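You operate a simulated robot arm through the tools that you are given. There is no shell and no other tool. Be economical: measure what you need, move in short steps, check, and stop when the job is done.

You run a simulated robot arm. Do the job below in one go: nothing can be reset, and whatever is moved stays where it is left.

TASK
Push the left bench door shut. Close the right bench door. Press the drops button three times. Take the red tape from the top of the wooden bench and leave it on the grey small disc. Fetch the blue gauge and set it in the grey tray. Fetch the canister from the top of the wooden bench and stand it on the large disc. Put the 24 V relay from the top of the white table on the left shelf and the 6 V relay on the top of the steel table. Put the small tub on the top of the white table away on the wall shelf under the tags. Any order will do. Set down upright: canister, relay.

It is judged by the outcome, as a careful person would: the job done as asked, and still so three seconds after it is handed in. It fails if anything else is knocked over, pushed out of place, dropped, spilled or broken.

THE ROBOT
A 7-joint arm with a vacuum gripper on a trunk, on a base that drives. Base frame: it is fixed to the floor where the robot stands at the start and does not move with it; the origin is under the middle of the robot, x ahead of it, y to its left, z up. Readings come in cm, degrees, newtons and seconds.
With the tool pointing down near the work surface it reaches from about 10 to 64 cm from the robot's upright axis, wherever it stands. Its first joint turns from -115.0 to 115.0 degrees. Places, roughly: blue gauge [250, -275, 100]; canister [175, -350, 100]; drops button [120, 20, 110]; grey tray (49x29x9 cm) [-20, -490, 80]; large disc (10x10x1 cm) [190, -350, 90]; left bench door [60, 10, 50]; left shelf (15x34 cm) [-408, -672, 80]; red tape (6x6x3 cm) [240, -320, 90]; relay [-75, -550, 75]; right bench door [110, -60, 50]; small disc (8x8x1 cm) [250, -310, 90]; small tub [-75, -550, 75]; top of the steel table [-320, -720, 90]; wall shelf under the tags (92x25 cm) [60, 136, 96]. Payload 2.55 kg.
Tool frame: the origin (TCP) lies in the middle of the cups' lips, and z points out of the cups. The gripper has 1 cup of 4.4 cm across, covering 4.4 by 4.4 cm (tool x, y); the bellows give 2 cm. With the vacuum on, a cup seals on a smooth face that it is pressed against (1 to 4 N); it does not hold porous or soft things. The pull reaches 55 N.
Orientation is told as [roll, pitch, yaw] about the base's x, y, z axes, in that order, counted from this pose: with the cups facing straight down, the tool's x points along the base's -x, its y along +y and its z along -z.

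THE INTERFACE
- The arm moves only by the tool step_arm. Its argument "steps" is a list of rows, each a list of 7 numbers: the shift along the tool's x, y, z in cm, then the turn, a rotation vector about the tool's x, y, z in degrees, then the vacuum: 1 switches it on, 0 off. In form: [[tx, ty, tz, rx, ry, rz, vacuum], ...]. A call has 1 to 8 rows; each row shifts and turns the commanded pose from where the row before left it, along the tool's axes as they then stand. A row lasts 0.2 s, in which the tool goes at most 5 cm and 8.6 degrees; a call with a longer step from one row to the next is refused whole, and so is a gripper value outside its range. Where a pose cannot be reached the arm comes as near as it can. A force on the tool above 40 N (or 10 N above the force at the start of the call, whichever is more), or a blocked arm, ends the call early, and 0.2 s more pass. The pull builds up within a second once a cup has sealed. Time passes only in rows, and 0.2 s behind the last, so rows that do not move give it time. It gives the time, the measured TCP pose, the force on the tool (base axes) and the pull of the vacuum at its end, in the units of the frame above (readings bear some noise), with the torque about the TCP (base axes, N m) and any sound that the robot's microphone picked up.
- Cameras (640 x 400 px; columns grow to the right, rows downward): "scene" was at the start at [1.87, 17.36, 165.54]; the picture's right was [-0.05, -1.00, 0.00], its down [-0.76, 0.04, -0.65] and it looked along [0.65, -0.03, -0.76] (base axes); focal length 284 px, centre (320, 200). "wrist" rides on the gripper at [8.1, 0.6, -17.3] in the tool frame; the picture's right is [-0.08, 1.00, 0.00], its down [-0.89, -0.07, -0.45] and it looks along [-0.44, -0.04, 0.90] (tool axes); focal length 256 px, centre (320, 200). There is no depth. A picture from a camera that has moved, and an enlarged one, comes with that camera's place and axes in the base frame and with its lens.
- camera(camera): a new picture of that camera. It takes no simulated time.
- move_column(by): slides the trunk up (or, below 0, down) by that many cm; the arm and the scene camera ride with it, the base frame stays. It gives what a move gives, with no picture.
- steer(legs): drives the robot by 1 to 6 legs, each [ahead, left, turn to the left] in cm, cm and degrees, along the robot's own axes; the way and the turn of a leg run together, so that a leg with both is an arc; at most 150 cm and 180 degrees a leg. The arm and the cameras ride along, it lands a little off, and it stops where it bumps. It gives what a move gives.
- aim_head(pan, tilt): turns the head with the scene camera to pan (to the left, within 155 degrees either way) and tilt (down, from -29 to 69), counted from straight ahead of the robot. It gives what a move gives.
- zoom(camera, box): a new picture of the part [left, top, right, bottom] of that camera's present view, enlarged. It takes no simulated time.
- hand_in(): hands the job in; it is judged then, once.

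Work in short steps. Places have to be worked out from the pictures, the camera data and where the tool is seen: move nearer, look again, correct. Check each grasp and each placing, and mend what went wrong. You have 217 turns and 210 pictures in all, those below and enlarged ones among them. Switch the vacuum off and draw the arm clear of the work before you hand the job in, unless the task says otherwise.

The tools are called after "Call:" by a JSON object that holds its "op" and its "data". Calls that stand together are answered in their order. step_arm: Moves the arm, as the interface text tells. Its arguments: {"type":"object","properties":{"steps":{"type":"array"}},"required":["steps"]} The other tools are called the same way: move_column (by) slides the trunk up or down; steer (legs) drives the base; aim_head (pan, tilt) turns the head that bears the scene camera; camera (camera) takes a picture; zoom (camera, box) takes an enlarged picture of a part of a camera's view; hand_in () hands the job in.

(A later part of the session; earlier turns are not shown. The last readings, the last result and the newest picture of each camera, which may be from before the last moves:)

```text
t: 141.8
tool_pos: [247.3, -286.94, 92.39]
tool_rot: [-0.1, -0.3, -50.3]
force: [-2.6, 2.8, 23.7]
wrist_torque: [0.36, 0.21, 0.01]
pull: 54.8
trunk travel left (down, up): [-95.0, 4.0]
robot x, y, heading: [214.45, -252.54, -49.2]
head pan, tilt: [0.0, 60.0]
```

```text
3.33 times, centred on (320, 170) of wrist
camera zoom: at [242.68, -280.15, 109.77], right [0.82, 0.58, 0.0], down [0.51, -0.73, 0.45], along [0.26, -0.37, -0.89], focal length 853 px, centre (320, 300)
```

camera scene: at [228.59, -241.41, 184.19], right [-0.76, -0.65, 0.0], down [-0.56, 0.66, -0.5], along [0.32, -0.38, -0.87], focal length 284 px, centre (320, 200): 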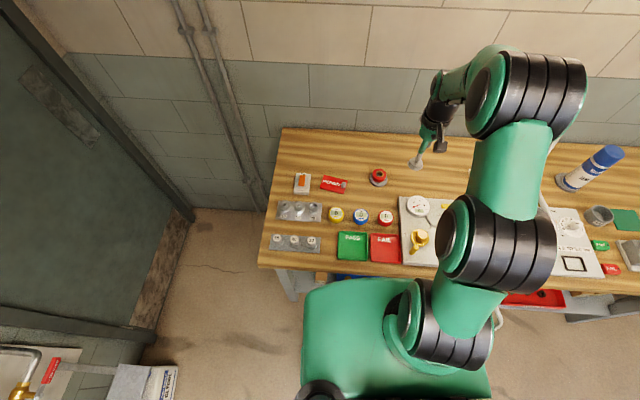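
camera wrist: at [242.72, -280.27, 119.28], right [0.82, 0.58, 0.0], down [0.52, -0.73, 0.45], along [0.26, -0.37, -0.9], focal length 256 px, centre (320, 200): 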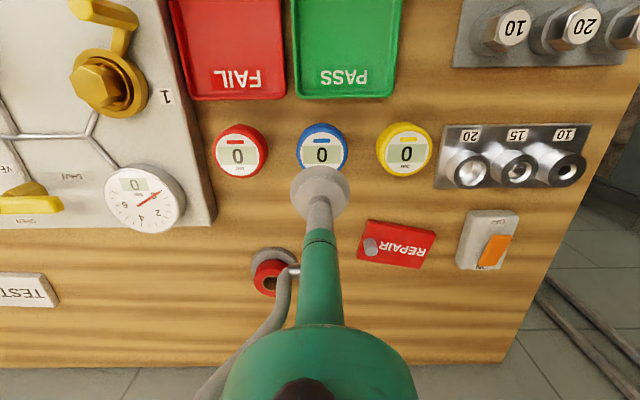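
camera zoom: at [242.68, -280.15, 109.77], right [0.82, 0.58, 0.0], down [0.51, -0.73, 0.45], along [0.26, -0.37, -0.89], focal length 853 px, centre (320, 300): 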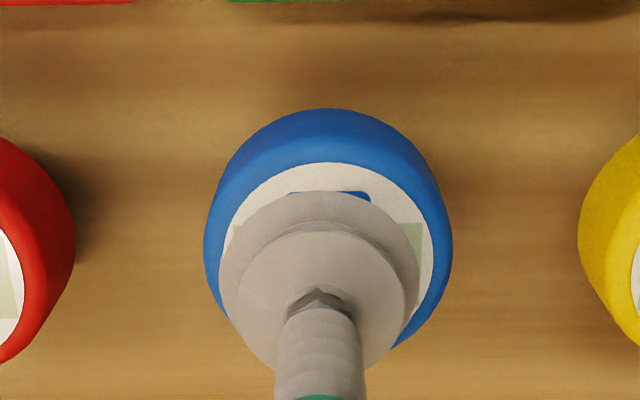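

Sealed. I lift it and retract the arm, then back away from the bench.

Call:
{"op": "step_arm", "data": {"steps": [[0, 0, -2, 0, 0, 0, 1], [0, 0, -4, 0, 0, 0, 1], [0, 0, -5, 0, 0, 0, 1], [0, 0, -5, 0, 0, 0, 1], [4, 0, -2, 0, 0, 0, 1], [4.5, 0, 0, 0, 0, 0, 1]]}}

Call:
{"op": "steer", "data": {"legs": [[-60, 0, 0], [0, 0, -40]]}}

Call:
{"op": "aim_head", "data": {"pan": -20, "tilt": 25}}

Call:
{"op": "camera", "data": {"camera": "scene"}}

Call:
{"op": "camera", "data": {"camera": "wrist"}}

```text
t: 143.2
tool_pos: [241.84, -280.27, 110.47]
tool_rot: [-0.1, -0.1, -50.3]
force: [-0.3, 0.5, -1.9]
wrist_torque: [-0.02, 0.0, -0.02]
pull: 54.9
trunk travel left (down, up): [-95.0, 4.0]
robot x, y, heading: [214.57, -252.52, -49.7]
head pan, tilt: [0.0, 60.0]
```

```text
t: 148.5
tool_pos: [178.13, -245.25, 110.31]
tool_rot: [-0.1, 0.0, -90.7]
force: [-0.3, 0.5, -2.9]
wrist_torque: [-0.03, 0.02, 0.0]
pull: 54.8
trunk travel left (down, up): [-95.0, 4.0]
robot x, y, heading: [175.46, -205.99, -90.3]
head pan, tilt: [0.0, 60.0]
```

```text
t: 149.5
tool_pos: [178.18, -245.3, 110.32]
tool_rot: [-0.2, 0.1, -90.6]
force: [-0.3, 0.4, -2.3]
wrist_torque: [0.0, -0.01, 0.0]
pull: 54.7
trunk travel left (down, up): [-95.0, 4.0]
robot x, y, heading: [175.73, -206.13, -90.0]
head pan, tilt: [-20.0, 25.0]
```

```text
140 pictures are left
camera scene: at [190.18, -208.8, 189.19], right [-0.94, 0.34, 0.0], down [0.15, 0.4, -0.91], along [-0.31, -0.85, -0.42], focal length 284 px, centre (320, 200)
```

scene: 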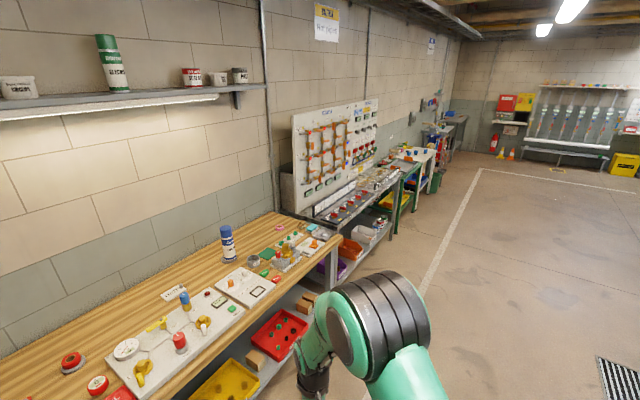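

```text
139 pictures are left
camera wrist: at [179.01, -237.2, 127.69], right [1.0, -0.09, 0.0], down [-0.08, -0.89, 0.45], along [-0.04, -0.44, -0.9], focal length 256 px, centre (320, 200)
```

wrist: 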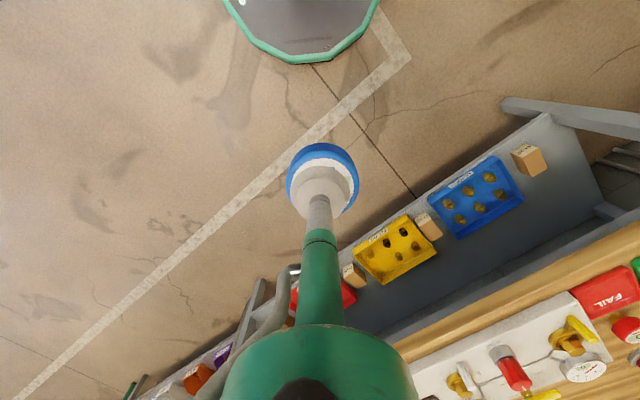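

The gauge is held well. I drive along the wall to the green table that should carry the grey tray.

Call:
{"op": "steer", "data": {"legs": [[0, 0, -47], [150, 0, 0], [150, 0, 0], [28, 0, 0], [0, 0, 87]]}}

Call:
{"op": "aim_head", "data": {"pan": 0, "tilt": 45}}

Call:
{"op": "camera", "data": {"camera": "scene"}}

```text
t: 171.4
tool_pos: [-41.34, -455.61, 110.35]
tool_rot: [-0.1, 0.1, -52.0]
force: [0.1, -0.7, -2.9]
wrist_torque: [-0.04, 0.04, -0.04]
pull: 54.8
trunk travel left (down, up): [-95.0, 4.0]
robot x, y, heading: [-67.64, -426.52, -51.6]
head pan, tilt: [-20.0, 25.0]
```

```text
t: 172.2
tool_pos: [-41.29, -455.56, 110.28]
tool_rot: [-0.2, 0.0, -52.1]
force: [-0.1, -0.8, -2.2]
wrist_torque: [0.01, 0.01, 0.01]
pull: 55.2
trunk travel left (down, up): [-95.0, 4.0]
robot x, y, heading: [-67.75, -426.54, -51.4]
head pan, tilt: [0.0, 45.0]
```

```text
138 pictures are left
camera scene: at [-52.56, -417.23, 186.14], right [-0.78, -0.62, 0.0], down [-0.44, 0.55, -0.71], along [0.44, -0.55, -0.71], focal length 284 px, centre (320, 200)
```

scene: 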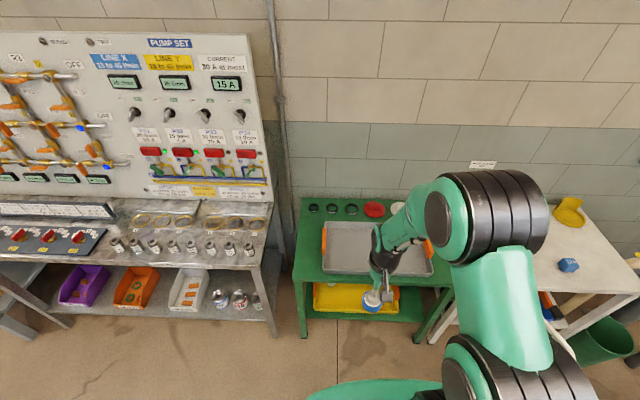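

The grey tray lies on the green table, centre ≈(-26,-492). I drive ahead 25 and right 10 and look with the wrist camera.

Call:
{"op": "steer", "data": {"legs": [[25, -10, 0]]}}

Call:
{"op": "aim_head", "data": {"pan": 0, "tilt": 60}}

Call:
{"op": "camera", "data": {"camera": "wrist"}}

Call:
{"op": "camera", "data": {"camera": "scene"}}

```text
t: 174.1
tool_pos: [-33.73, -481.22, 110.26]
tool_rot: [0.0, 0.0, -52.1]
force: [-0.7, 0.6, -2.4]
wrist_torque: [-0.01, -0.01, -0.01]
pull: 54.7
trunk travel left (down, up): [-95.0, 4.0]
robot x, y, heading: [-59.92, -452.41, -51.4]
head pan, tilt: [0.0, 45.0]
```

```text
t: 174.9
tool_pos: [-33.71, -481.42, 110.41]
tool_rot: [-0.1, 0.1, -52.1]
force: [0.3, 0.7, -2.1]
wrist_torque: [0.0, 0.0, 0.01]
pull: 54.9
trunk travel left (down, up): [-95.0, 4.0]
robot x, y, heading: [-60.04, -452.47, -51.5]
head pan, tilt: [0.0, 60.0]
```

```text
137 pictures are left
camera wrist: at [-37.99, -474.54, 127.69], right [0.83, 0.55, 0.0], down [0.49, -0.75, 0.45], along [0.24, -0.37, -0.9], focal length 256 px, centre (320, 200)
```

wrist: 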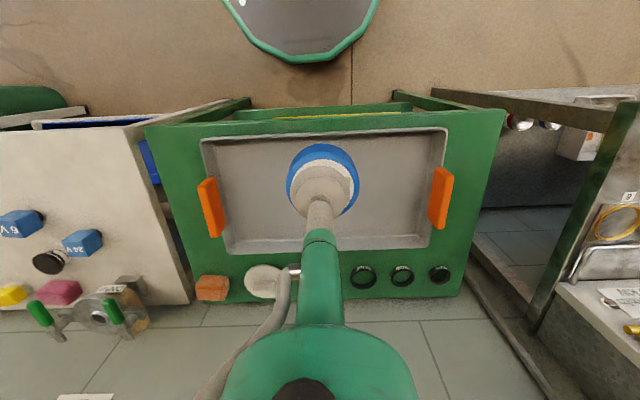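

```text
136 pictures are left
camera scene: at [-45.75, -441.89, 184.19], right [-0.78, -0.62, 0.0], down [-0.54, 0.68, -0.5], along [0.31, -0.39, -0.87], focal length 284 px, centre (320, 200)
```

scene: 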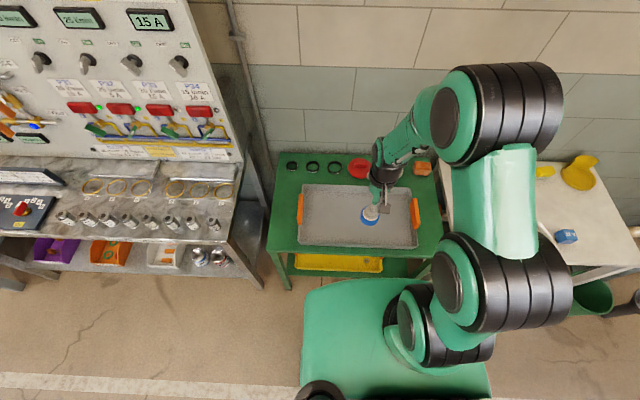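

Tray centre ≈(-25.2,-492.3). I move 12 cm forward then lower the trunk 20 cm.

Call:
{"op": "step_arm", "data": {"steps": [[-4, 0, 0, 0, 0, 0, 1], [-4, 0, 0, 0, 0, 0, 1], [-4, 0, 0, 0, 0, 0, 1]]}}

Call:
{"op": "move_column", "data": {"by": -20}}

Call:
{"op": "camera", "data": {"camera": "wrist"}}

Call:
{"op": "camera", "data": {"camera": "scene"}}

```text
t: 175.7
tool_pos: [-26.12, -490.74, 110.3]
tool_rot: [-0.1, 0.1, -52.1]
force: [0.3, 0.8, -2.3]
wrist_torque: [-0.03, 0.04, -0.03]
pull: 54.9
trunk travel left (down, up): [-95.0, 4.0]
robot x, y, heading: [-60.03, -452.79, -51.7]
head pan, tilt: [0.0, 60.0]
```

```text
t: 177.9
tool_pos: [-26.15, -490.6, 90.37]
tool_rot: [-0.1, 0.0, -52.0]
force: [0.3, 0.1, -1.6]
wrist_torque: [-0.04, 0.01, -0.01]
pull: 54.8
trunk travel left (down, up): [-75.0, 24.0]
robot x, y, heading: [-60.22, -452.64, -51.6]
head pan, tilt: [0.0, 60.0]
```

```text
135 pictures are left
camera wrist: at [-30.53, -483.88, 107.64], right [0.83, 0.55, 0.0], down [0.49, -0.75, 0.45], along [0.24, -0.37, -0.9], focal length 256 px, centre (320, 200)
```

wrist: 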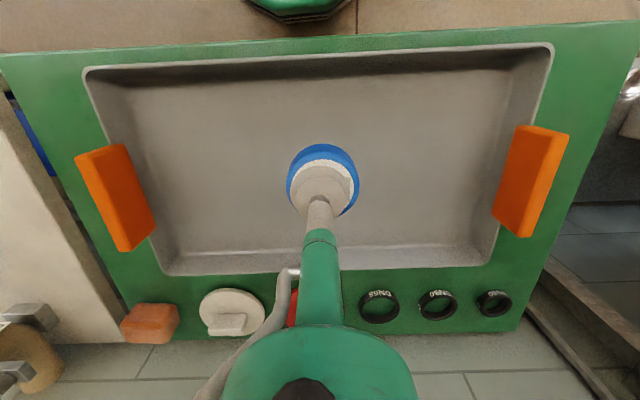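

```text
134 pictures are left
camera scene: at [-45.76, -441.89, 164.19], right [-0.78, -0.62, 0.0], down [-0.54, 0.68, -0.5], along [0.31, -0.39, -0.87], focal length 284 px, centre (320, 200)
```

scene: 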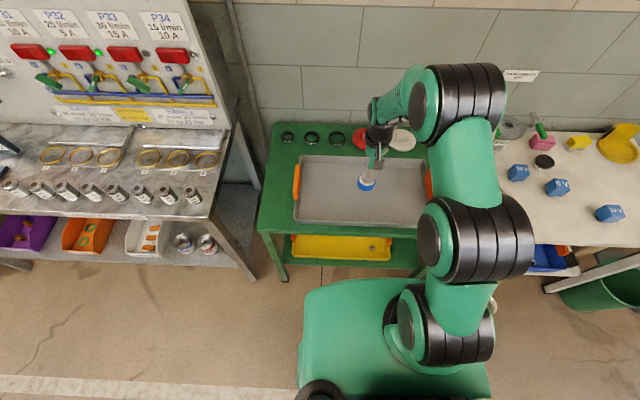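

Well inside the tray. I lower stepwise until contact.

Call:
{"op": "step_arm", "data": {"steps": [[0, 0, 3, 0, 0, 0, 1], [0, 0, 1.5, 0, 0, 0, 1], [0, 0, 0.5, 0, 0, 0, 1], [0, 0, 0.5, 0, 0, 0, 1], [0, 0, 0.5, 0, 0, 0, 1], [0, 0, 0.5, 0, 0, 0, 1], [0, 0, 0, 0, 0, 0, 1]]}}

Call:
{"op": "zoom", "data": {"camera": "scene", "box": [290, 120, 440, 240]}}

```text
t: 179.5
tool_pos: [-26.3, -490.68, 83.75]
tool_rot: [-0.2, 0.1, -52.1]
force: [0.7, 0.7, -1.3]
wrist_torque: [0.01, 0.0, -0.03]
pull: 55.0
trunk travel left (down, up): [-75.0, 24.0]
robot x, y, heading: [-60.59, -452.65, -51.5]
head pan, tilt: [0.0, 60.0]
```

```text
3.33 times, centred on (365, 180) of scene
camera zoom: at [-45.76, -441.89, 164.19], right [-0.78, -0.62, 0.0], down [-0.54, 0.68, -0.5], along [0.31, -0.39, -0.87], focal length 947 px, centre (170, 267)
```

zoom: 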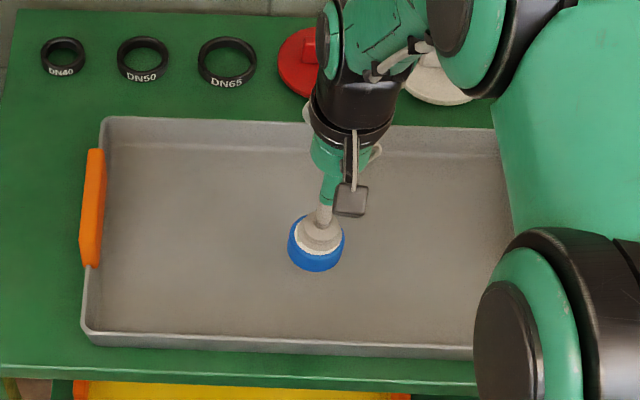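

Call:
{"op": "step_arm", "data": {"steps": [[0, 0, 0.4, 0, 0, 0, 1], [0, 0, 0.4, 0, 0, 0, 1], [0, 0, 0.4, 0, 0, 0, 1], [0, 0, 0.4, 0, 0, 0, 1], [0, 0, 0.4, 0, 0, 0, 1], [0, 0, 0.4, 0, 0, 0, 1], [0, 0, 0, 0, 0, 0, 1]]}}

```text
t: 181.1
tool_pos: [-26.25, -490.56, 81.29]
tool_rot: [-0.1, 0.1, -52.1]
force: [-0.8, 0.0, -2.4]
wrist_torque: [0.01, -0.01, 0.0]
pull: 54.5
trunk travel left (down, up): [-75.0, 24.0]
robot x, y, heading: [-60.01, -452.33, -51.3]
head pan, tilt: [0.0, 60.0]
```

Call:
{"op": "step_arm", "data": {"steps": [[0, 0, 0.4, 0, 0, 0, 1], [0, 0, 0.4, 0, 0, 0, 1], [0, 0, 0.4, 0, 0, 0, 1], [0, 0, 0.4, 0, 0, 0, 1], [0, 0, 0.4, 0, 0, 0, 1], [0, 0, 0.4, 0, 0, 0, 1], [0, 0, 0, 0, 0, 0, 1]]}}

Call:
{"op": "zoom", "data": {"camera": "scene", "box": [290, 120, 440, 240]}}

```text
t: 182.7
tool_pos: [-26.29, -490.69, 79.02]
tool_rot: [-0.1, -0.1, -52.2]
force: [-1.4, 1.0, 10.3]
wrist_torque: [0.25, 0.09, 0.0]
pull: 54.7
trunk travel left (down, up): [-75.0, 24.0]
robot x, y, heading: [-60.28, -452.61, -51.7]
head pan, tilt: [0.0, 60.0]
```

```text
3.33 times, centred on (365, 180) of scene
camera zoom: at [-45.87, -441.76, 164.21], right [-0.78, -0.62, 0.0], down [-0.54, 0.68, -0.5], along [0.31, -0.39, -0.87], focal length 947 px, centre (170, 267)
```

zoom: 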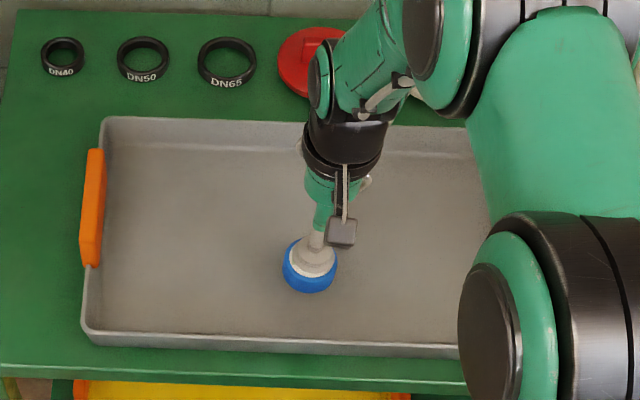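

Contact at z≈79. I release and lift, then raise the trunk.

Call:
{"op": "step_arm", "data": {"steps": [[0, 0, 0, 0, 0, 0, 0], [0, 0, 0, 0, 0, 0, 0], [0, 0, 0, 0, 0, 0, 0], [0, 0, -0.5, 0, 0, 0, 0], [0, 0, -3, 0, 0, 0, 0], [0, 0, -4.5, 0, 0, 0, 0], [0, 0, -4.5, 0, 0, 0, 0]]}}

Call:
{"op": "move_column", "data": {"by": 18}}

Call:
{"op": "camera", "data": {"camera": "scene"}}

Call:
{"op": "camera", "data": {"camera": "wrist"}}

```text
t: 184.3
tool_pos: [-26.17, -490.64, 91.53]
tool_rot: [0.0, 0.1, -52.1]
force: [-0.2, 1.0, 0.0]
wrist_torque: [0.04, 0.0, 0.02]
pull: 0.0
trunk travel left (down, up): [-75.0, 24.0]
robot x, y, heading: [-59.75, -452.74, -51.5]
head pan, tilt: [0.0, 60.0]
```

```text
t: 186.3
tool_pos: [-26.05, -490.62, 109.6]
tool_rot: [-0.1, 0.1, -52.2]
force: [-0.3, -0.8, 0.3]
wrist_torque: [0.02, -0.02, -0.02]
pull: 0.0
trunk travel left (down, up): [-93.0, 6.0]
robot x, y, heading: [-60.13, -452.24, -51.5]
head pan, tilt: [0.0, 60.0]
```

```text
131 pictures are left
camera scene: at [-45.73, -441.91, 182.18], right [-0.78, -0.62, 0.0], down [-0.54, 0.68, -0.5], along [0.31, -0.39, -0.87], focal length 284 px, centre (320, 200)
```

scene: 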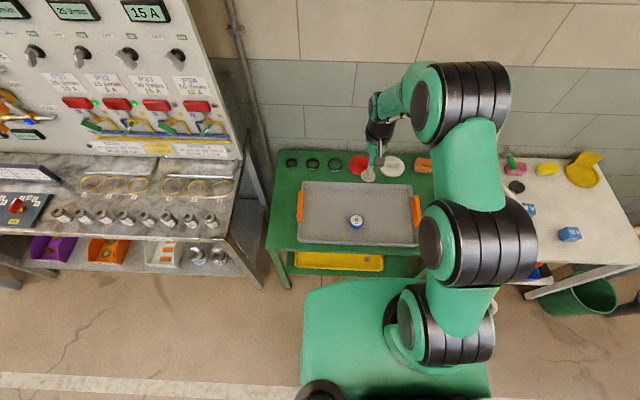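

```text
130 pictures are left
camera wrist: at [-30.46, -483.91, 126.92], right [0.83, 0.55, 0.0], down [0.49, -0.75, 0.44], along [0.24, -0.37, -0.9], focal length 256 px, centre (320, 200)
```

wrist: 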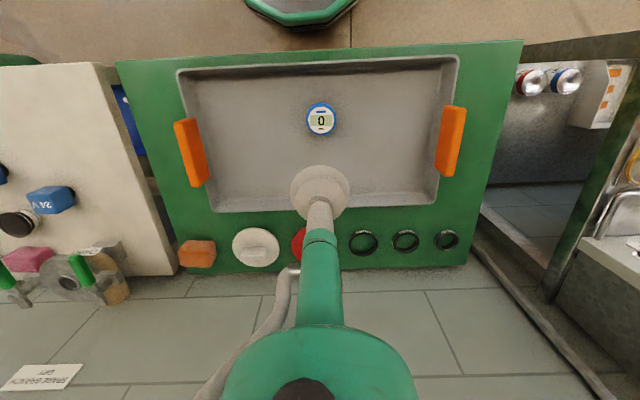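

Gauge is in the tray. On to the white table: back 12, right 72.

Call:
{"op": "steer", "data": {"legs": [[-12, 0, 0], [0, -70, 0]]}}

Call:
{"op": "camera", "data": {"camera": "wrist"}}

Call:
{"op": "camera", "data": {"camera": "scene"}}

```text
t: 191.0
tool_pos: [-89.16, -525.25, 109.42]
tool_rot: [-0.2, 0.0, -52.4]
force: [-0.1, -0.4, 0.0]
wrist_torque: [0.0, 0.01, 0.0]
pull: 0.1
trunk travel left (down, up): [-93.0, 6.0]
robot x, y, heading: [-122.6, -486.86, -52.2]
head pan, tilt: [0.0, 60.0]
```

```text
129 pictures are left
camera wrist: at [-93.37, -518.37, 126.93], right [0.84, 0.55, 0.0], down [0.49, -0.75, 0.45], along [0.24, -0.37, -0.9], focal length 256 px, centre (320, 200)
```

wrist: 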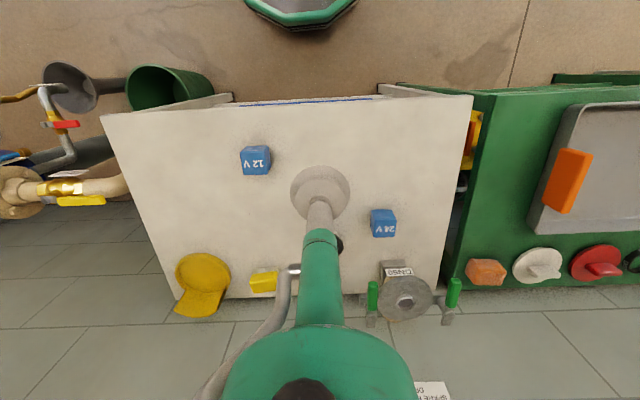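

```text
128 pictures are left
camera scene: at [-108.43, -476.29, 182.19], right [-0.79, -0.62, 0.0], down [-0.54, 0.68, -0.5], along [0.31, -0.39, -0.87], focal length 284 px, centre (320, 200)
```

scene: 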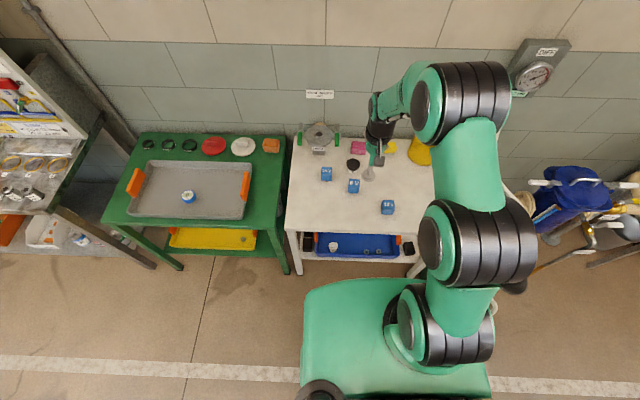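

Call:
{"op": "zoom", "data": {"camera": "scene", "box": [280, 120, 440, 240]}}

Call:
{"op": "zoom", "data": {"camera": "wrist", "box": [160, 110, 480, 320]}}

```text
3.33 times, centred on (360, 180) of scene
camera zoom: at [-108.43, -476.29, 182.19], right [-0.79, -0.62, 0.0], down [-0.54, 0.68, -0.5], along [0.31, -0.39, -0.87], focal length 947 px, centre (187, 267)
```

zoom: 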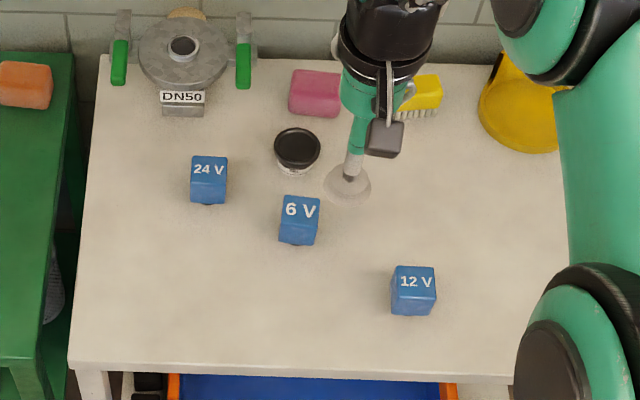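

```text
1.90 times, centred on (320, 215) of wrist
camera zoom: at [-93.37, -518.37, 126.93], right [0.84, 0.55, 0.0], down [0.49, -0.75, 0.45], along [0.24, -0.37, -0.9], focal length 488 px, centre (320, 171)
```

zoom: 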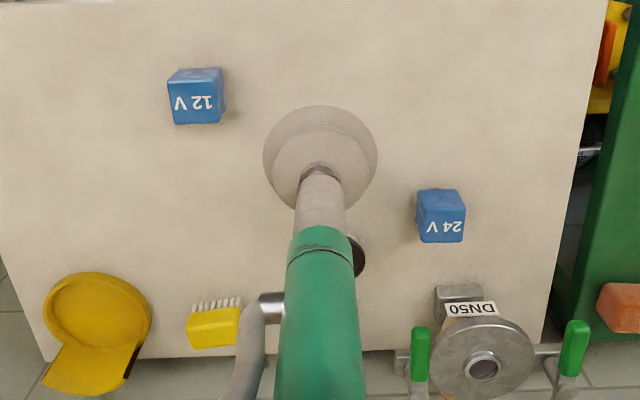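

Three relays (24 V, 6 V, 12 V) and the black-lidded tub are identified. First the 24 V relay: I drive ahead 20, left 12 to bring the tool over it.

Call:
{"op": "steer", "data": {"legs": [[20, 12, 0]]}}

Call:
{"op": "camera", "data": {"camera": "wrist"}}

Call:
{"op": "camera", "data": {"camera": "scene"}}

```text
t: 192.7
tool_pos: [-67.34, -533.39, 109.63]
tool_rot: [-0.1, 0.0, -52.3]
force: [0.0, 0.6, 0.2]
wrist_torque: [-0.01, 0.03, 0.0]
pull: 0.1
trunk travel left (down, up): [-93.0, 6.0]
robot x, y, heading: [-101.09, -495.07, -51.6]
head pan, tilt: [0.0, 60.0]
```

```text
125 pictures are left
camera wrist: at [-71.66, -526.5, 126.93], right [0.84, 0.55, 0.0], down [0.49, -0.75, 0.45], along [0.24, -0.37, -0.9], focal length 256 px, centre (320, 200)
```

wrist: 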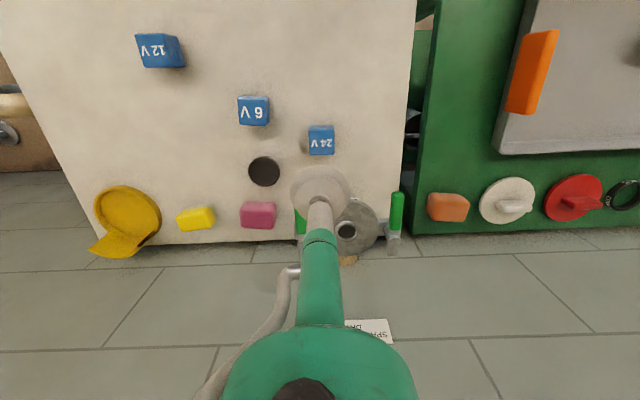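

```text
124 pictures are left
camera scene: at [-86.79, -484.44, 182.19], right [-0.78, -0.62, 0.0], down [-0.54, 0.68, -0.5], along [0.31, -0.39, -0.87], focal length 284 px, centre (320, 200)
```

scene: 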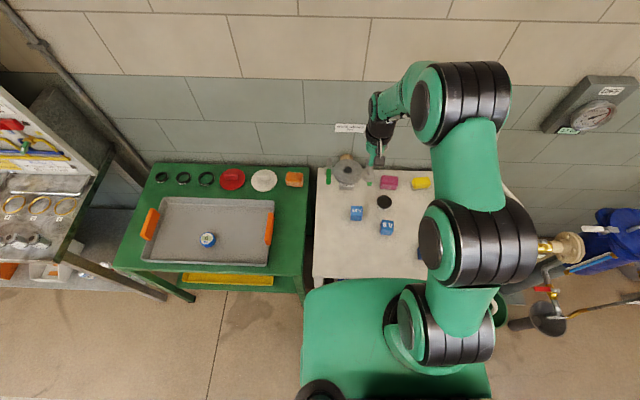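

24 V relay top ≈(-65.4,-535.8,78.6). Move 3 cm ahead and lower 16.

Call:
{"op": "step_arm", "data": {"steps": [[-3, 0, 0, 0, 0, 0, 0]]}}

Call:
{"op": "move_column", "data": {"by": -17}}

Call:
{"op": "camera", "data": {"camera": "wrist"}}

Call:
{"op": "camera", "data": {"camera": "scene"}}

```text
t: 193.1
tool_pos: [-65.51, -535.77, 109.5]
tool_rot: [-0.1, 0.1, -52.4]
force: [-0.5, 0.2, 0.6]
wrist_torque: [-0.01, -0.01, -0.04]
pull: 0.1
trunk travel left (down, up): [-93.0, 6.0]
robot x, y, heading: [-101.13, -494.96, -51.4]
head pan, tilt: [0.0, 60.0]
```

```text
t: 195.0
tool_pos: [-65.42, -535.8, 92.53]
tool_rot: [-0.2, 0.1, -52.3]
force: [0.6, -0.5, -0.2]
wrist_torque: [-0.02, -0.01, -0.02]
pull: 0.1
trunk travel left (down, up): [-76.0, 23.0]
robot x, y, heading: [-101.19, -495.06, -51.8]
head pan, tilt: [0.0, 60.0]
```

```text
123 pictures are left
camera wrist: at [-69.82, -528.89, 109.96], right [0.84, 0.55, 0.0], down [0.49, -0.75, 0.45], along [0.24, -0.37, -0.9], focal length 256 px, centre (320, 200)
```

wrist: 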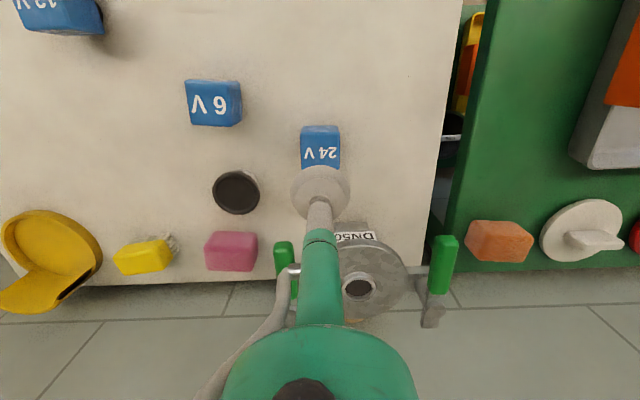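

```text
122 pictures are left
camera scene: at [-86.81, -484.43, 165.19], right [-0.78, -0.62, 0.0], down [-0.54, 0.68, -0.5], along [0.31, -0.39, -0.87], focal length 284 px, centre (320, 200)
```

scene: 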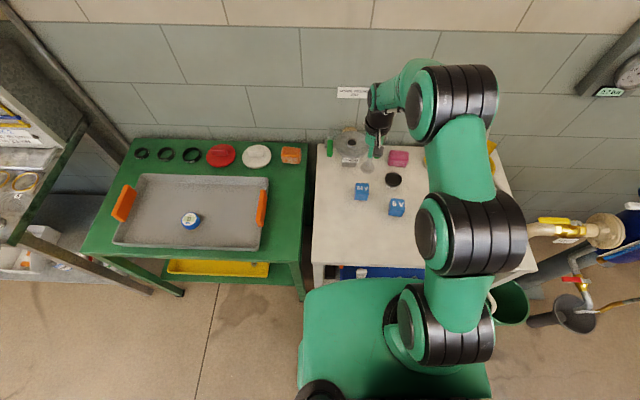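

Call:
{"op": "zoom", "data": {"camera": "wrist", "box": [280, 110, 360, 200]}}

Call:
{"op": "zoom", "data": {"camera": "scene", "box": [340, 130, 420, 220]}}

```text
4.44 times, centred on (320, 155) of wrist
camera zoom: at [-69.82, -528.89, 109.96], right [0.84, 0.55, 0.0], down [0.49, -0.75, 0.45], along [0.24, -0.37, -0.9], focal length 1138 px, centre (320, 400)
```

zoom: 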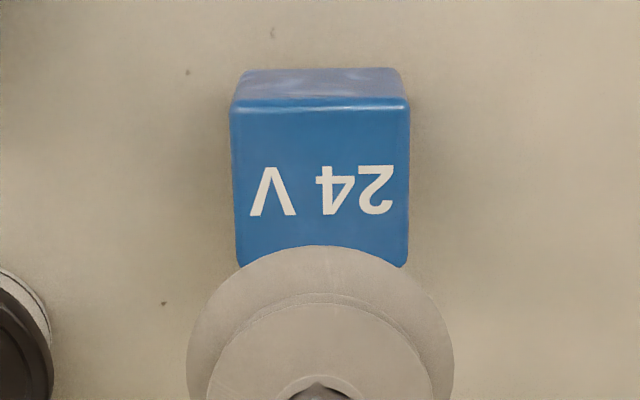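

```text
4.44 times, centred on (380, 175) of scene
camera zoom: at [-86.81, -484.43, 165.19], right [-0.78, -0.62, 0.0], down [-0.54, 0.68, -0.5], along [0.31, -0.39, -0.87], focal length 1262 px, centre (53, 311)
```

zoom: 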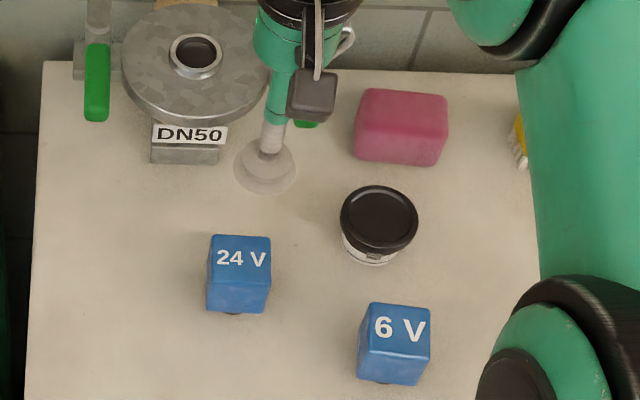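

Relay top face is 5 cm, centre ≈(-64.9,-536.3). I nudge 0.7 ahead and descend with vacuum.

Call:
{"op": "step_arm", "data": {"steps": [[-0.7, 0.1, 4, 0, 0, 0, 0], [0, 0, 4, 0, 0, 0, 0], [0, 0, 3, 0, 0, 0, 0], [0, 0, 1.3, 0, 0, 0, 1], [0, 0, 0.5, 0, 0, 0, 1], [0, 0, 0.5, 0, 0, 0, 1], [0, 0, 0.4, 0, 0, 0, 1], [0, 0, 0, 0, 0, 0, 1]]}}

Call:
{"op": "zoom", "data": {"camera": "wrist", "box": [270, 120, 370, 220]}}

```text
t: 196.5
tool_pos: [-64.64, -536.45, 79.91]
tool_rot: [0.0, -0.6, -52.4]
force: [-3.5, 4.9, 19.8]
wrist_torque: [0.25, 0.2, -0.04]
pull: 54.9
trunk travel left (down, up): [-76.0, 23.0]
robot x, y, heading: [-100.88, -494.74, -51.7]
head pan, tilt: [0.0, 60.0]
stopped in row 7: the force on the tool passed its limit at 40 N (the readings are from after the stop); the commanded pose is now the measured one
```

```text
4.00 times, centred on (320, 170) of wrist
camera zoom: at [-69.13, -529.67, 97.19], right [0.84, 0.55, 0.0], down [0.49, -0.75, 0.45], along [0.25, -0.38, -0.89], focal length 1024 px, centre (320, 320)
```

zoom: 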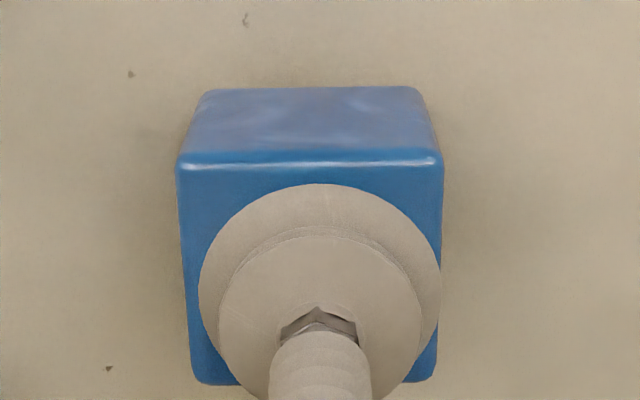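

Sealed. Lift, raise the trunk and back off, then look toward the left shelf.

Call:
{"op": "step_arm", "data": {"steps": [[0, 0, -2, 0, 0, 0, 1], [0, 0, -4, 0, 0, 0, 1], [0, 0, -4, 0, 0, 0, 1], [3, 0, -3, 0, 0, 0, 1], [4, 0, 0, 0, 0, 0, 1]]}}

Call:
{"op": "move_column", "data": {"by": 17}}

Call:
{"op": "steer", "data": {"legs": [[-50, 0, 0], [0, 0, -100]]}}

Call:
{"op": "aim_head", "data": {"pan": 20, "tilt": 20}}

Call:
{"op": "camera", "data": {"camera": "scene"}}

Call:
{"op": "camera", "data": {"camera": "wrist"}}

```text
t: 197.7
tool_pos: [-69.16, -530.53, 92.56]
tool_rot: [-0.1, -0.4, -52.1]
force: [-1.0, 1.0, -0.9]
wrist_torque: [0.05, 0.01, 0.02]
pull: 55.5
trunk travel left (down, up): [-76.0, 23.0]
robot x, y, heading: [-101.39, -494.45, -51.6]
head pan, tilt: [0.0, 60.0]
```

```text
t: 199.6
tool_pos: [-69.01, -530.7, 109.59]
tool_rot: [-0.1, -0.4, -52.3]
force: [0.6, -0.2, -1.2]
wrist_torque: [0.02, 0.02, 0.0]
pull: 55.0
trunk travel left (down, up): [-93.0, 6.0]
robot x, y, heading: [-101.04, -495.19, -51.7]
head pan, tilt: [0.0, 60.0]
```

```text
t: 206.8
tool_pos: [-172.88, -481.31, 109.62]
tool_rot: [-0.1, -0.3, -151.7]
force: [0.9, -0.6, -0.4]
wrist_torque: [0.02, -0.01, 0.05]
pull: 54.4
trunk travel left (down, up): [-93.0, 6.0]
robot x, y, heading: [-132.16, -455.32, -151.3]
head pan, tilt: [0.0, 60.0]
```

```text
t: 207.8
tool_pos: [-172.88, -481.28, 109.66]
tool_rot: [-0.1, -0.3, -151.7]
force: [-0.9, -0.3, -1.2]
wrist_torque: [-0.01, -0.02, 0.03]
pull: 54.8
trunk travel left (down, up): [-93.0, 6.0]
robot x, y, heading: [-132.35, -455.5, -151.0]
head pan, tilt: [20.0, 20.0]
```

```text
118 pictures are left
camera scene: at [-124.46, -475.02, 188.0], right [-0.75, 0.66, 0.0], down [0.23, 0.26, -0.94], along [-0.62, -0.71, -0.34], focal length 284 px, centre (320, 200)
```

scene: 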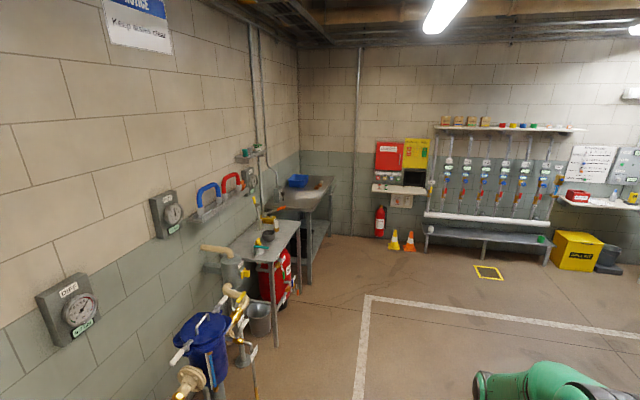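

```text
117 pictures are left
camera wrist: at [-165.35, -478.02, 126.94], right [0.4, -0.92, 0.0], down [-0.82, -0.36, 0.45], along [-0.41, -0.18, -0.89], focal length 256 px, centre (320, 200)
```

wrist: 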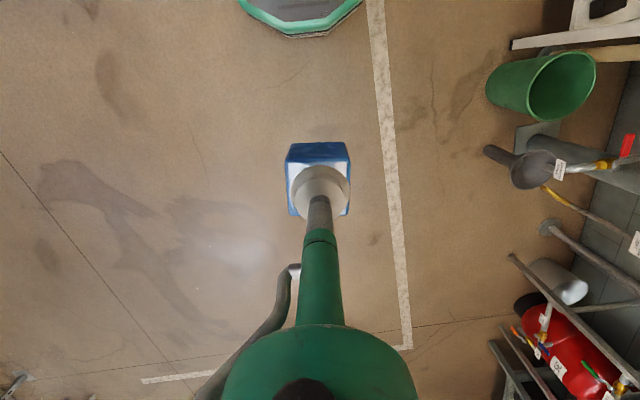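

The left shelf is the small one under the red/yellow boxes in the corner; the steel table is the one with the blue item at the wall end. I drive to ~110 cm from the shelf.

Call:
{"op": "steer", "data": {"legs": [[0, 0, 9], [150, 0, 0], [90, 0, 0], [0, 0, 2]]}}

Call:
{"op": "aim_head", "data": {"pan": 0, "tilt": 40}}

Call:
{"op": "camera", "data": {"camera": "scene"}}

```text
t: 220.6
tool_pos: [-355.3, -637.33, 109.66]
tool_rot: [-0.1, -0.4, -140.0]
force: [0.2, -0.4, -1.3]
wrist_torque: [0.01, -0.02, -0.02]
pull: 55.2
trunk travel left (down, up): [-93.0, 6.0]
robot x, y, heading: [-320.65, -603.72, -139.6]
head pan, tilt: [20.0, 20.0]
```

```text
t: 221.5
tool_pos: [-355.37, -637.43, 109.68]
tool_rot: [-0.2, -0.5, -139.9]
force: [-0.8, -0.5, -0.3]
wrist_torque: [0.0, 0.02, 0.01]
pull: 54.3
trunk travel left (down, up): [-93.0, 6.0]
robot x, y, heading: [-320.81, -603.87, -139.3]
head pan, tilt: [0.0, 40.0]
```

```text
116 pictures are left
camera scene: at [-310.97, -618.86, 184.87], right [-0.65, 0.76, 0.0], down [0.49, 0.42, -0.77], along [-0.58, -0.5, -0.64], focal length 284 px, centre (320, 200)
```

scene: 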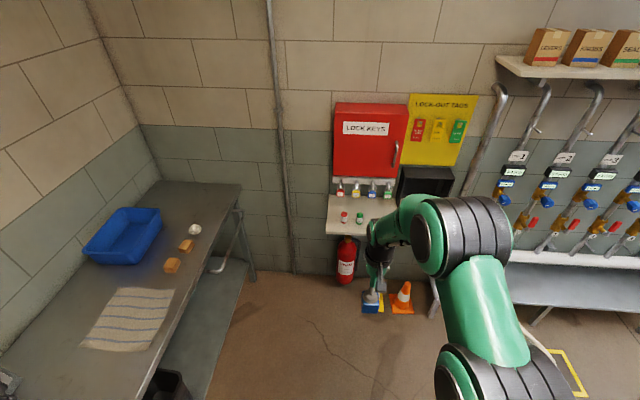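

Call:
{"op": "zoom", "data": {"camera": "scene", "box": [310, 150, 470, 260]}}

Call:
{"op": "camera", "data": {"camera": "wrist"}}

```text
3.64 times, centred on (390, 205) of scene
camera zoom: at [-310.97, -618.86, 184.87], right [-0.65, 0.76, 0.0], down [0.49, 0.42, -0.77], along [-0.58, -0.5, -0.64], focal length 1033 px, centre (66, 182)
```

zoom: 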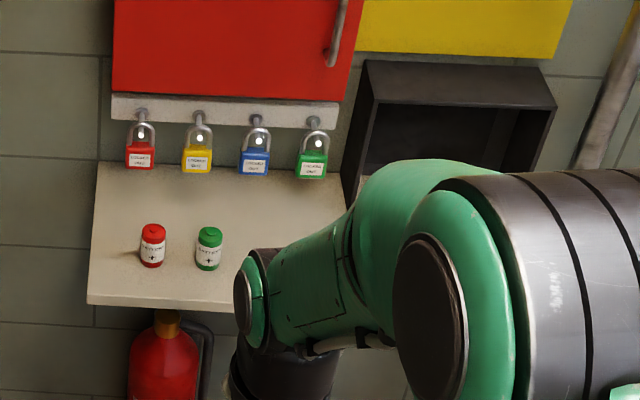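

```text
114 pictures are left
camera wrist: at [-348.53, -632.65, 126.94], right [0.58, -0.81, 0.0], down [-0.73, -0.52, 0.45], along [-0.37, -0.26, -0.89], focal length 256 px, centre (320, 200)
```

wrist: 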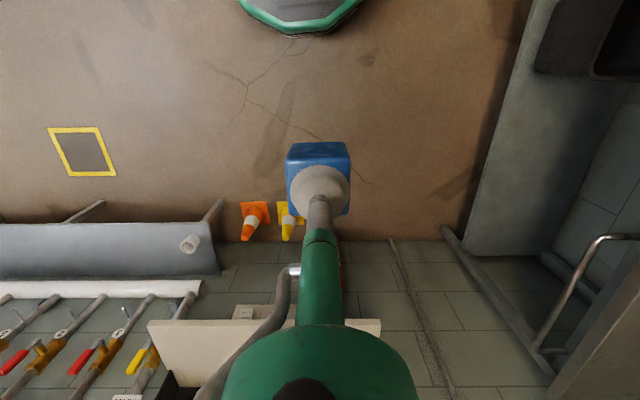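

The shelf surface is z≈80; two small bottles stand at its left front, the free spot is right of them at ≈(-412,-666). I drive ahead 48 and right 15 and look again.

Call:
{"op": "steer", "data": {"legs": [[48, -15, 0]]}}

Call:
{"op": "aim_head", "data": {"pan": 0, "tilt": 55}}

Call:
{"op": "camera", "data": {"camera": "scene"}}

Call:
{"op": "camera", "data": {"camera": "wrist"}}

```text
t: 224.4
tool_pos: [-401.88, -657.6, 109.56]
tool_rot: [-0.2, -0.4, -140.1]
force: [-0.2, -0.1, -0.7]
wrist_torque: [0.02, -0.02, 0.0]
pull: 55.3
trunk travel left (down, up): [-93.0, 6.0]
robot x, y, heading: [-367.21, -623.71, -139.4]
head pan, tilt: [0.0, 40.0]
```

```text
t: 225.2
tool_pos: [-401.93, -657.4, 109.69]
tool_rot: [-0.1, -0.5, -140.1]
force: [0.0, -0.5, -0.2]
wrist_torque: [0.01, 0.0, -0.02]
pull: 54.8
trunk travel left (down, up): [-93.0, 6.0]
robot x, y, heading: [-367.13, -623.89, -139.4]
head pan, tilt: [0.0, 55.0]
```

```text
113 pictures are left
camera scene: at [-356.53, -638.15, 182.8], right [-0.65, 0.76, 0.0], down [0.62, 0.53, -0.57], along [-0.44, -0.37, -0.82], focal length 284 px, centre (320, 200)
```

scene: 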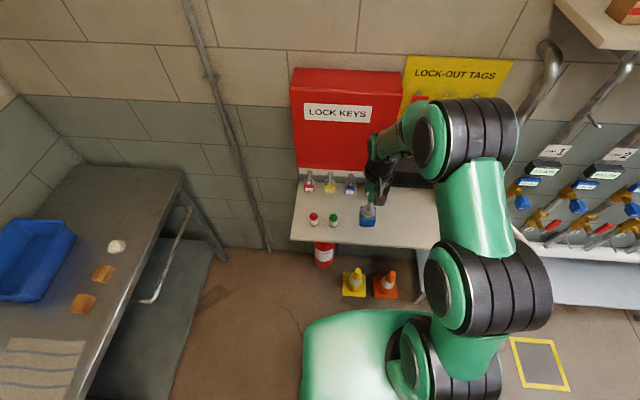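

```text
112 pictures are left
camera wrist: at [-395.07, -652.77, 126.94], right [0.58, -0.82, 0.0], down [-0.73, -0.52, 0.45], along [-0.37, -0.26, -0.89], focal length 256 px, centre (320, 200)
```

wrist: 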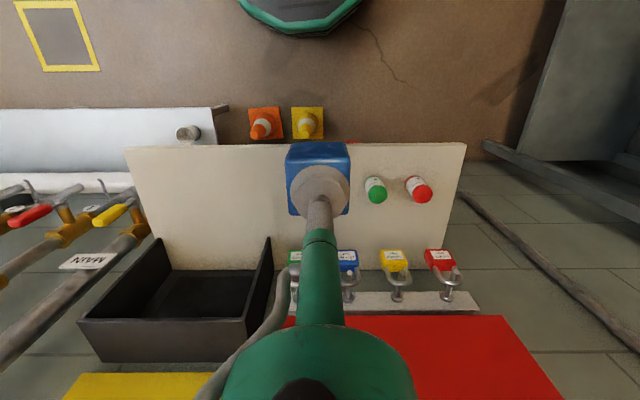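

I see the shelf clearly: free area right of the bottles and left of the black bin. I drive 6 ahead, then arm 6.4 ahead so the relay is ≈6.5 cm behind the shelf's front edge, then lower the trunk.

Call:
{"op": "steer", "data": {"legs": [[6, 0, 0]]}}

Call:
{"op": "step_arm", "data": {"steps": [[-3.2, 0, 0, 0, 0, 0, 1], [-3.2, 0, 0, 0, 0, 0, 1], [0, 0, 2, 0, 0, 0, 1]]}}

Call:
{"op": "move_column", "data": {"by": -12}}

Call:
{"op": "camera", "data": {"camera": "wrist"}}

Call:
{"op": "camera", "data": {"camera": "scene"}}

```text
t: 226.2
tool_pos: [-406.48, -661.41, 109.68]
tool_rot: [-0.1, -0.4, -140.0]
force: [0.3, 0.3, -0.7]
wrist_torque: [0.06, -0.04, 0.04]
pull: 54.9
trunk travel left (down, up): [-93.0, 6.0]
robot x, y, heading: [-371.66, -627.83, -139.6]
head pan, tilt: [0.0, 55.0]
```

```text
t: 227.0
tool_pos: [-411.33, -665.51, 107.74]
tool_rot: [-0.1, -0.4, -140.1]
force: [-0.7, 0.5, 0.0]
wrist_torque: [0.0, 0.01, 0.01]
pull: 54.5
trunk travel left (down, up): [-93.0, 6.0]
robot x, y, heading: [-371.82, -627.91, -139.5]
head pan, tilt: [0.0, 55.0]
```

```text
t: 228.5
tool_pos: [-411.3, -665.46, 95.76]
tool_rot: [-0.1, -0.3, -140.1]
force: [0.9, 0.4, -0.9]
wrist_torque: [0.0, -0.01, 0.01]
pull: 54.7
trunk travel left (down, up): [-81.0, 18.0]
robot x, y, heading: [-371.42, -627.78, -139.4]
head pan, tilt: [0.0, 55.0]
```

```text
111 pictures are left
camera wrist: at [-404.52, -660.78, 113.02], right [0.58, -0.81, 0.0], down [-0.73, -0.52, 0.45], along [-0.37, -0.26, -0.89], focal length 256 px, centre (320, 200)
```

wrist: 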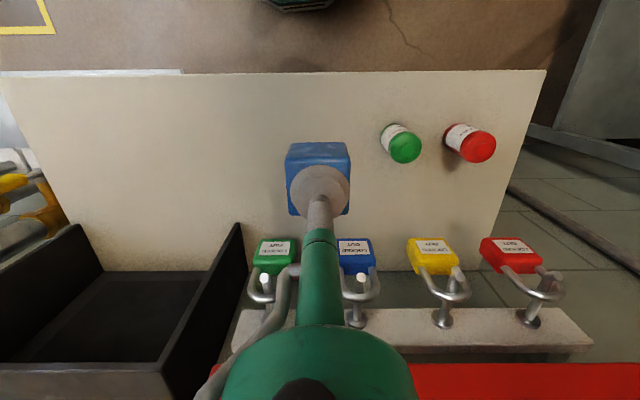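

```text
110 pictures are left
camera scene: at [-361.07, -642.01, 170.8], right [-0.65, 0.76, 0.0], down [0.62, 0.53, -0.57], along [-0.44, -0.37, -0.82], focal length 284 px, centre (320, 200)
```

scene: 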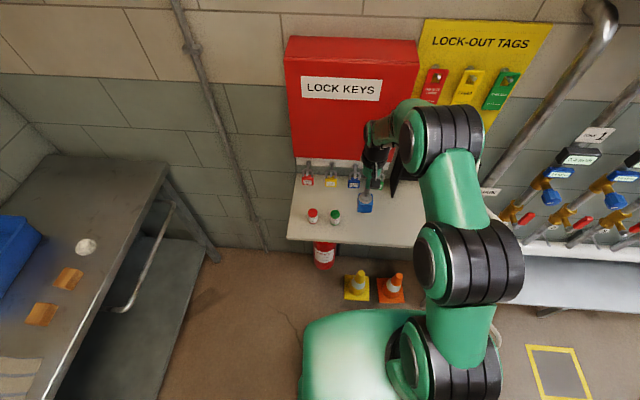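

Position is good: clear of bottles, bin and padlocks. Lower gently to contact (expected TCP ≈86–87).

Call:
{"op": "step_arm", "data": {"steps": [[0, 0, 3, 0, 0.3, 0, 1], [0, 0, 2.5, 0, 0, 0, 1], [0, 0, 1, 0, 0, 0, 1], [0, 0, 0.4, 0, 0, 0, 1], [0, 0, 0.4, 0, 0, 0, 1], [0, 0, 0.4, 0, 0, 0, 1], [0, 0, 0, 0, 0, 0, 1]]}}

Call:
{"op": "zoom", "data": {"camera": "scene", "box": [280, 140, 440, 260]}}

Call:
{"op": "camera", "data": {"camera": "wrist"}}

```text
t: 230.1
tool_pos: [-411.36, -665.61, 88.05]
tool_rot: [-0.1, 0.1, -140.0]
force: [0.5, 0.4, -0.1]
wrist_torque: [0.0, -0.02, -0.01]
pull: 55.2
trunk travel left (down, up): [-81.0, 18.0]
robot x, y, heading: [-371.47, -628.22, -139.7]
head pan, tilt: [0.0, 55.0]
```

```text
3.33 times, centred on (360, 200) of scene
camera zoom: at [-361.08, -642.02, 170.8], right [-0.65, 0.76, 0.0], down [0.62, 0.53, -0.57], along [-0.44, -0.37, -0.82], focal length 947 px, centre (187, 200)
```

zoom: 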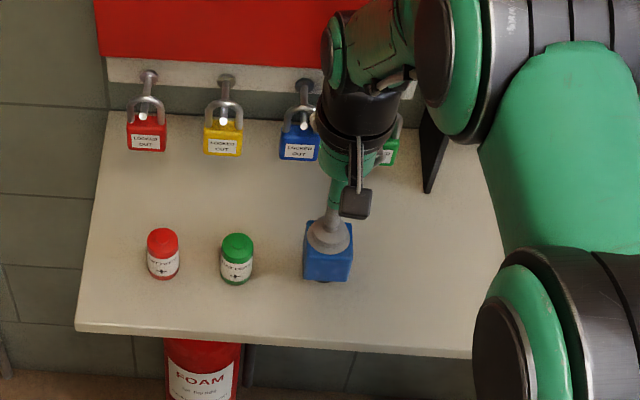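

```text
108 pictures are left
camera wrist: at [-404.62, -660.84, 105.34], right [0.58, -0.81, 0.0], down [-0.73, -0.52, 0.45], along [-0.36, -0.26, -0.89], focal length 256 px, centre (320, 200)
```

wrist: 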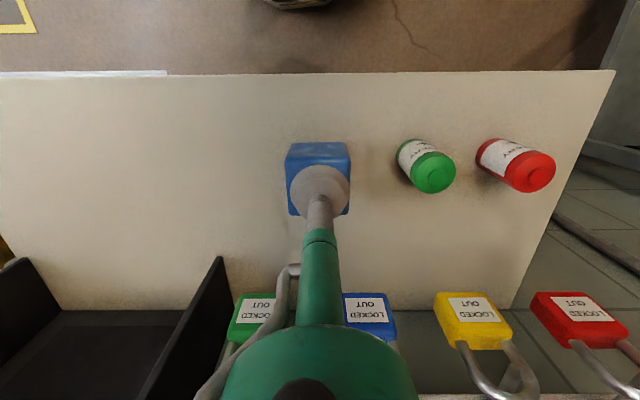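

I move back 1 cm for padlock clearance and keep lowering to contact.

Call:
{"op": "step_arm", "data": {"steps": [[1, 0, 0.4, 0, 0, 0, 1], [0, 0, 0.4, 0, 0, 0, 1], [0, 0, 0.3, 0, 0, 0, 1], [0, 0, 0.3, 0, 0, 0, 1], [0, 0, 0.3, 0, 0, 0, 1], [0, 0, 0, 0, 0, 0, 1]]}}

```text
t: 231.5
tool_pos: [-410.63, -664.98, 86.33]
tool_rot: [-0.1, 0.0, -140.1]
force: [-0.1, -0.2, -0.3]
wrist_torque: [-0.02, 0.01, -0.01]
pull: 55.2
trunk travel left (down, up): [-81.0, 18.0]
robot x, y, heading: [-371.72, -628.07, -139.5]
head pan, tilt: [0.0, 55.0]
```

Call:
{"op": "step_arm", "data": {"steps": [[0, 0, 0.3, 0, 0, 0, 1], [0, 0, 0.3, 0, 0, 0, 1], [0, 0, 0.3, 0, 0, 0, 1], [0, 0, 0.3, 0, 0, 0, 1], [0, 0, 0, 0, 0, 0, 1]]}}

Call:
{"op": "zoom", "data": {"camera": "scene", "box": [280, 140, 440, 260]}}

```text
t: 232.4
tool_pos: [-411.01, -665.2, 85.82]
tool_rot: [-0.2, -0.6, -140.1]
force: [4.9, 4.3, 20.1]
wrist_torque: [0.16, -0.18, 0.01]
pull: 55.1
trunk travel left (down, up): [-81.0, 18.0]
robot x, y, heading: [-371.85, -627.66, -139.2]
head pan, tilt: [0.0, 55.0]
stopped in row 4: the force on the tool passed its limit at 40 N (the readings are from after the stop); the commanded pose is now the measured one
```

```text
3.33 times, centred on (360, 200) of scene
camera zoom: at [-360.97, -641.93, 170.79], right [-0.65, 0.76, 0.0], down [0.62, 0.53, -0.57], along [-0.44, -0.37, -0.82], focal length 947 px, centre (187, 200)
```

zoom: 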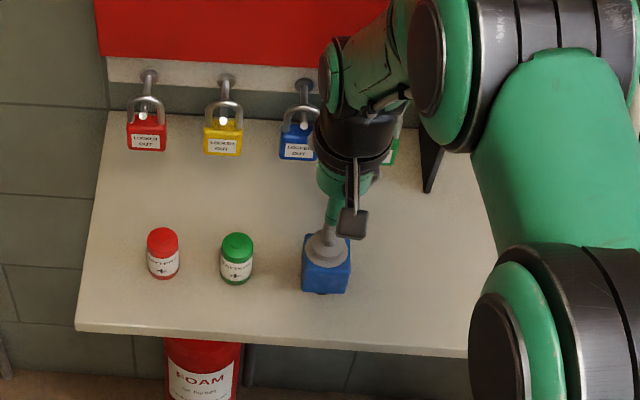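

Touched down on the shelf. I release and lift slowly.

Call:
{"op": "step_arm", "data": {"steps": [[0, 0, -0.3, 0, 0, 0, 1], [0, 0, 0, 0, 0, 0, 0], [0, 0, 0, 0, 0, 0, 0], [0, 0, 0, 0, 0, 0, 0], [0, 0, -0.5, 0, 0, 0, 0], [0.5, 0, -2, 0, 0, 0, 0], [2, 0, -4, 0, 0, 0, 0], [3, 0, -4, 0, 0, 0, 0]]}}

Call:
{"op": "move_column", "data": {"by": 10}}

Call:
{"op": "zoom", "data": {"camera": "scene", "box": [280, 160, 440, 280]}}

Call:
{"op": "camera", "data": {"camera": "wrist"}}

```text
t: 234.2
tool_pos: [-406.42, -661.53, 96.38]
tool_rot: [0.0, -0.3, -140.0]
force: [0.0, 0.0, -0.8]
wrist_torque: [-0.03, 0.01, -0.03]
pull: 0.1
trunk travel left (down, up): [-81.0, 18.0]
robot x, y, heading: [-371.66, -627.8, -139.4]
head pan, tilt: [0.0, 55.0]
```

```text
t: 235.6
tool_pos: [-406.62, -661.71, 106.36]
tool_rot: [-0.1, -0.4, -140.0]
force: [-1.0, 0.2, 0.0]
wrist_torque: [0.03, 0.01, -0.01]
pull: 0.0
trunk travel left (down, up): [-91.0, 8.0]
robot x, y, heading: [-371.79, -627.83, -139.5]
head pan, tilt: [0.0, 55.0]
```

```text
3.33 times, centred on (360, 220) of scene
camera zoom: at [-361.08, -642.04, 180.79], right [-0.65, 0.76, 0.0], down [0.62, 0.53, -0.57], along [-0.44, -0.37, -0.82], focal length 947 px, centre (187, 133)
```

zoom: 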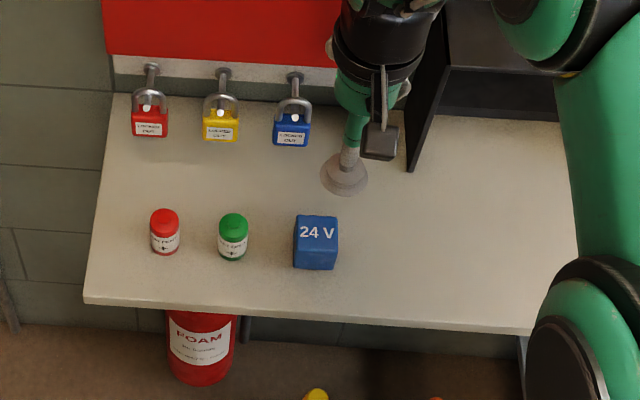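

```text
105 pictures are left
camera wrist: at [-399.8, -656.89, 123.58], right [0.58, -0.81, 0.0], down [-0.73, -0.52, 0.45], along [-0.37, -0.26, -0.89], focal length 256 px, centre (320, 200)
```

wrist: 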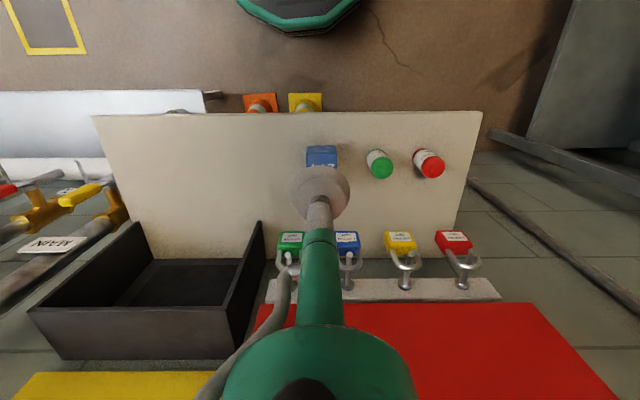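

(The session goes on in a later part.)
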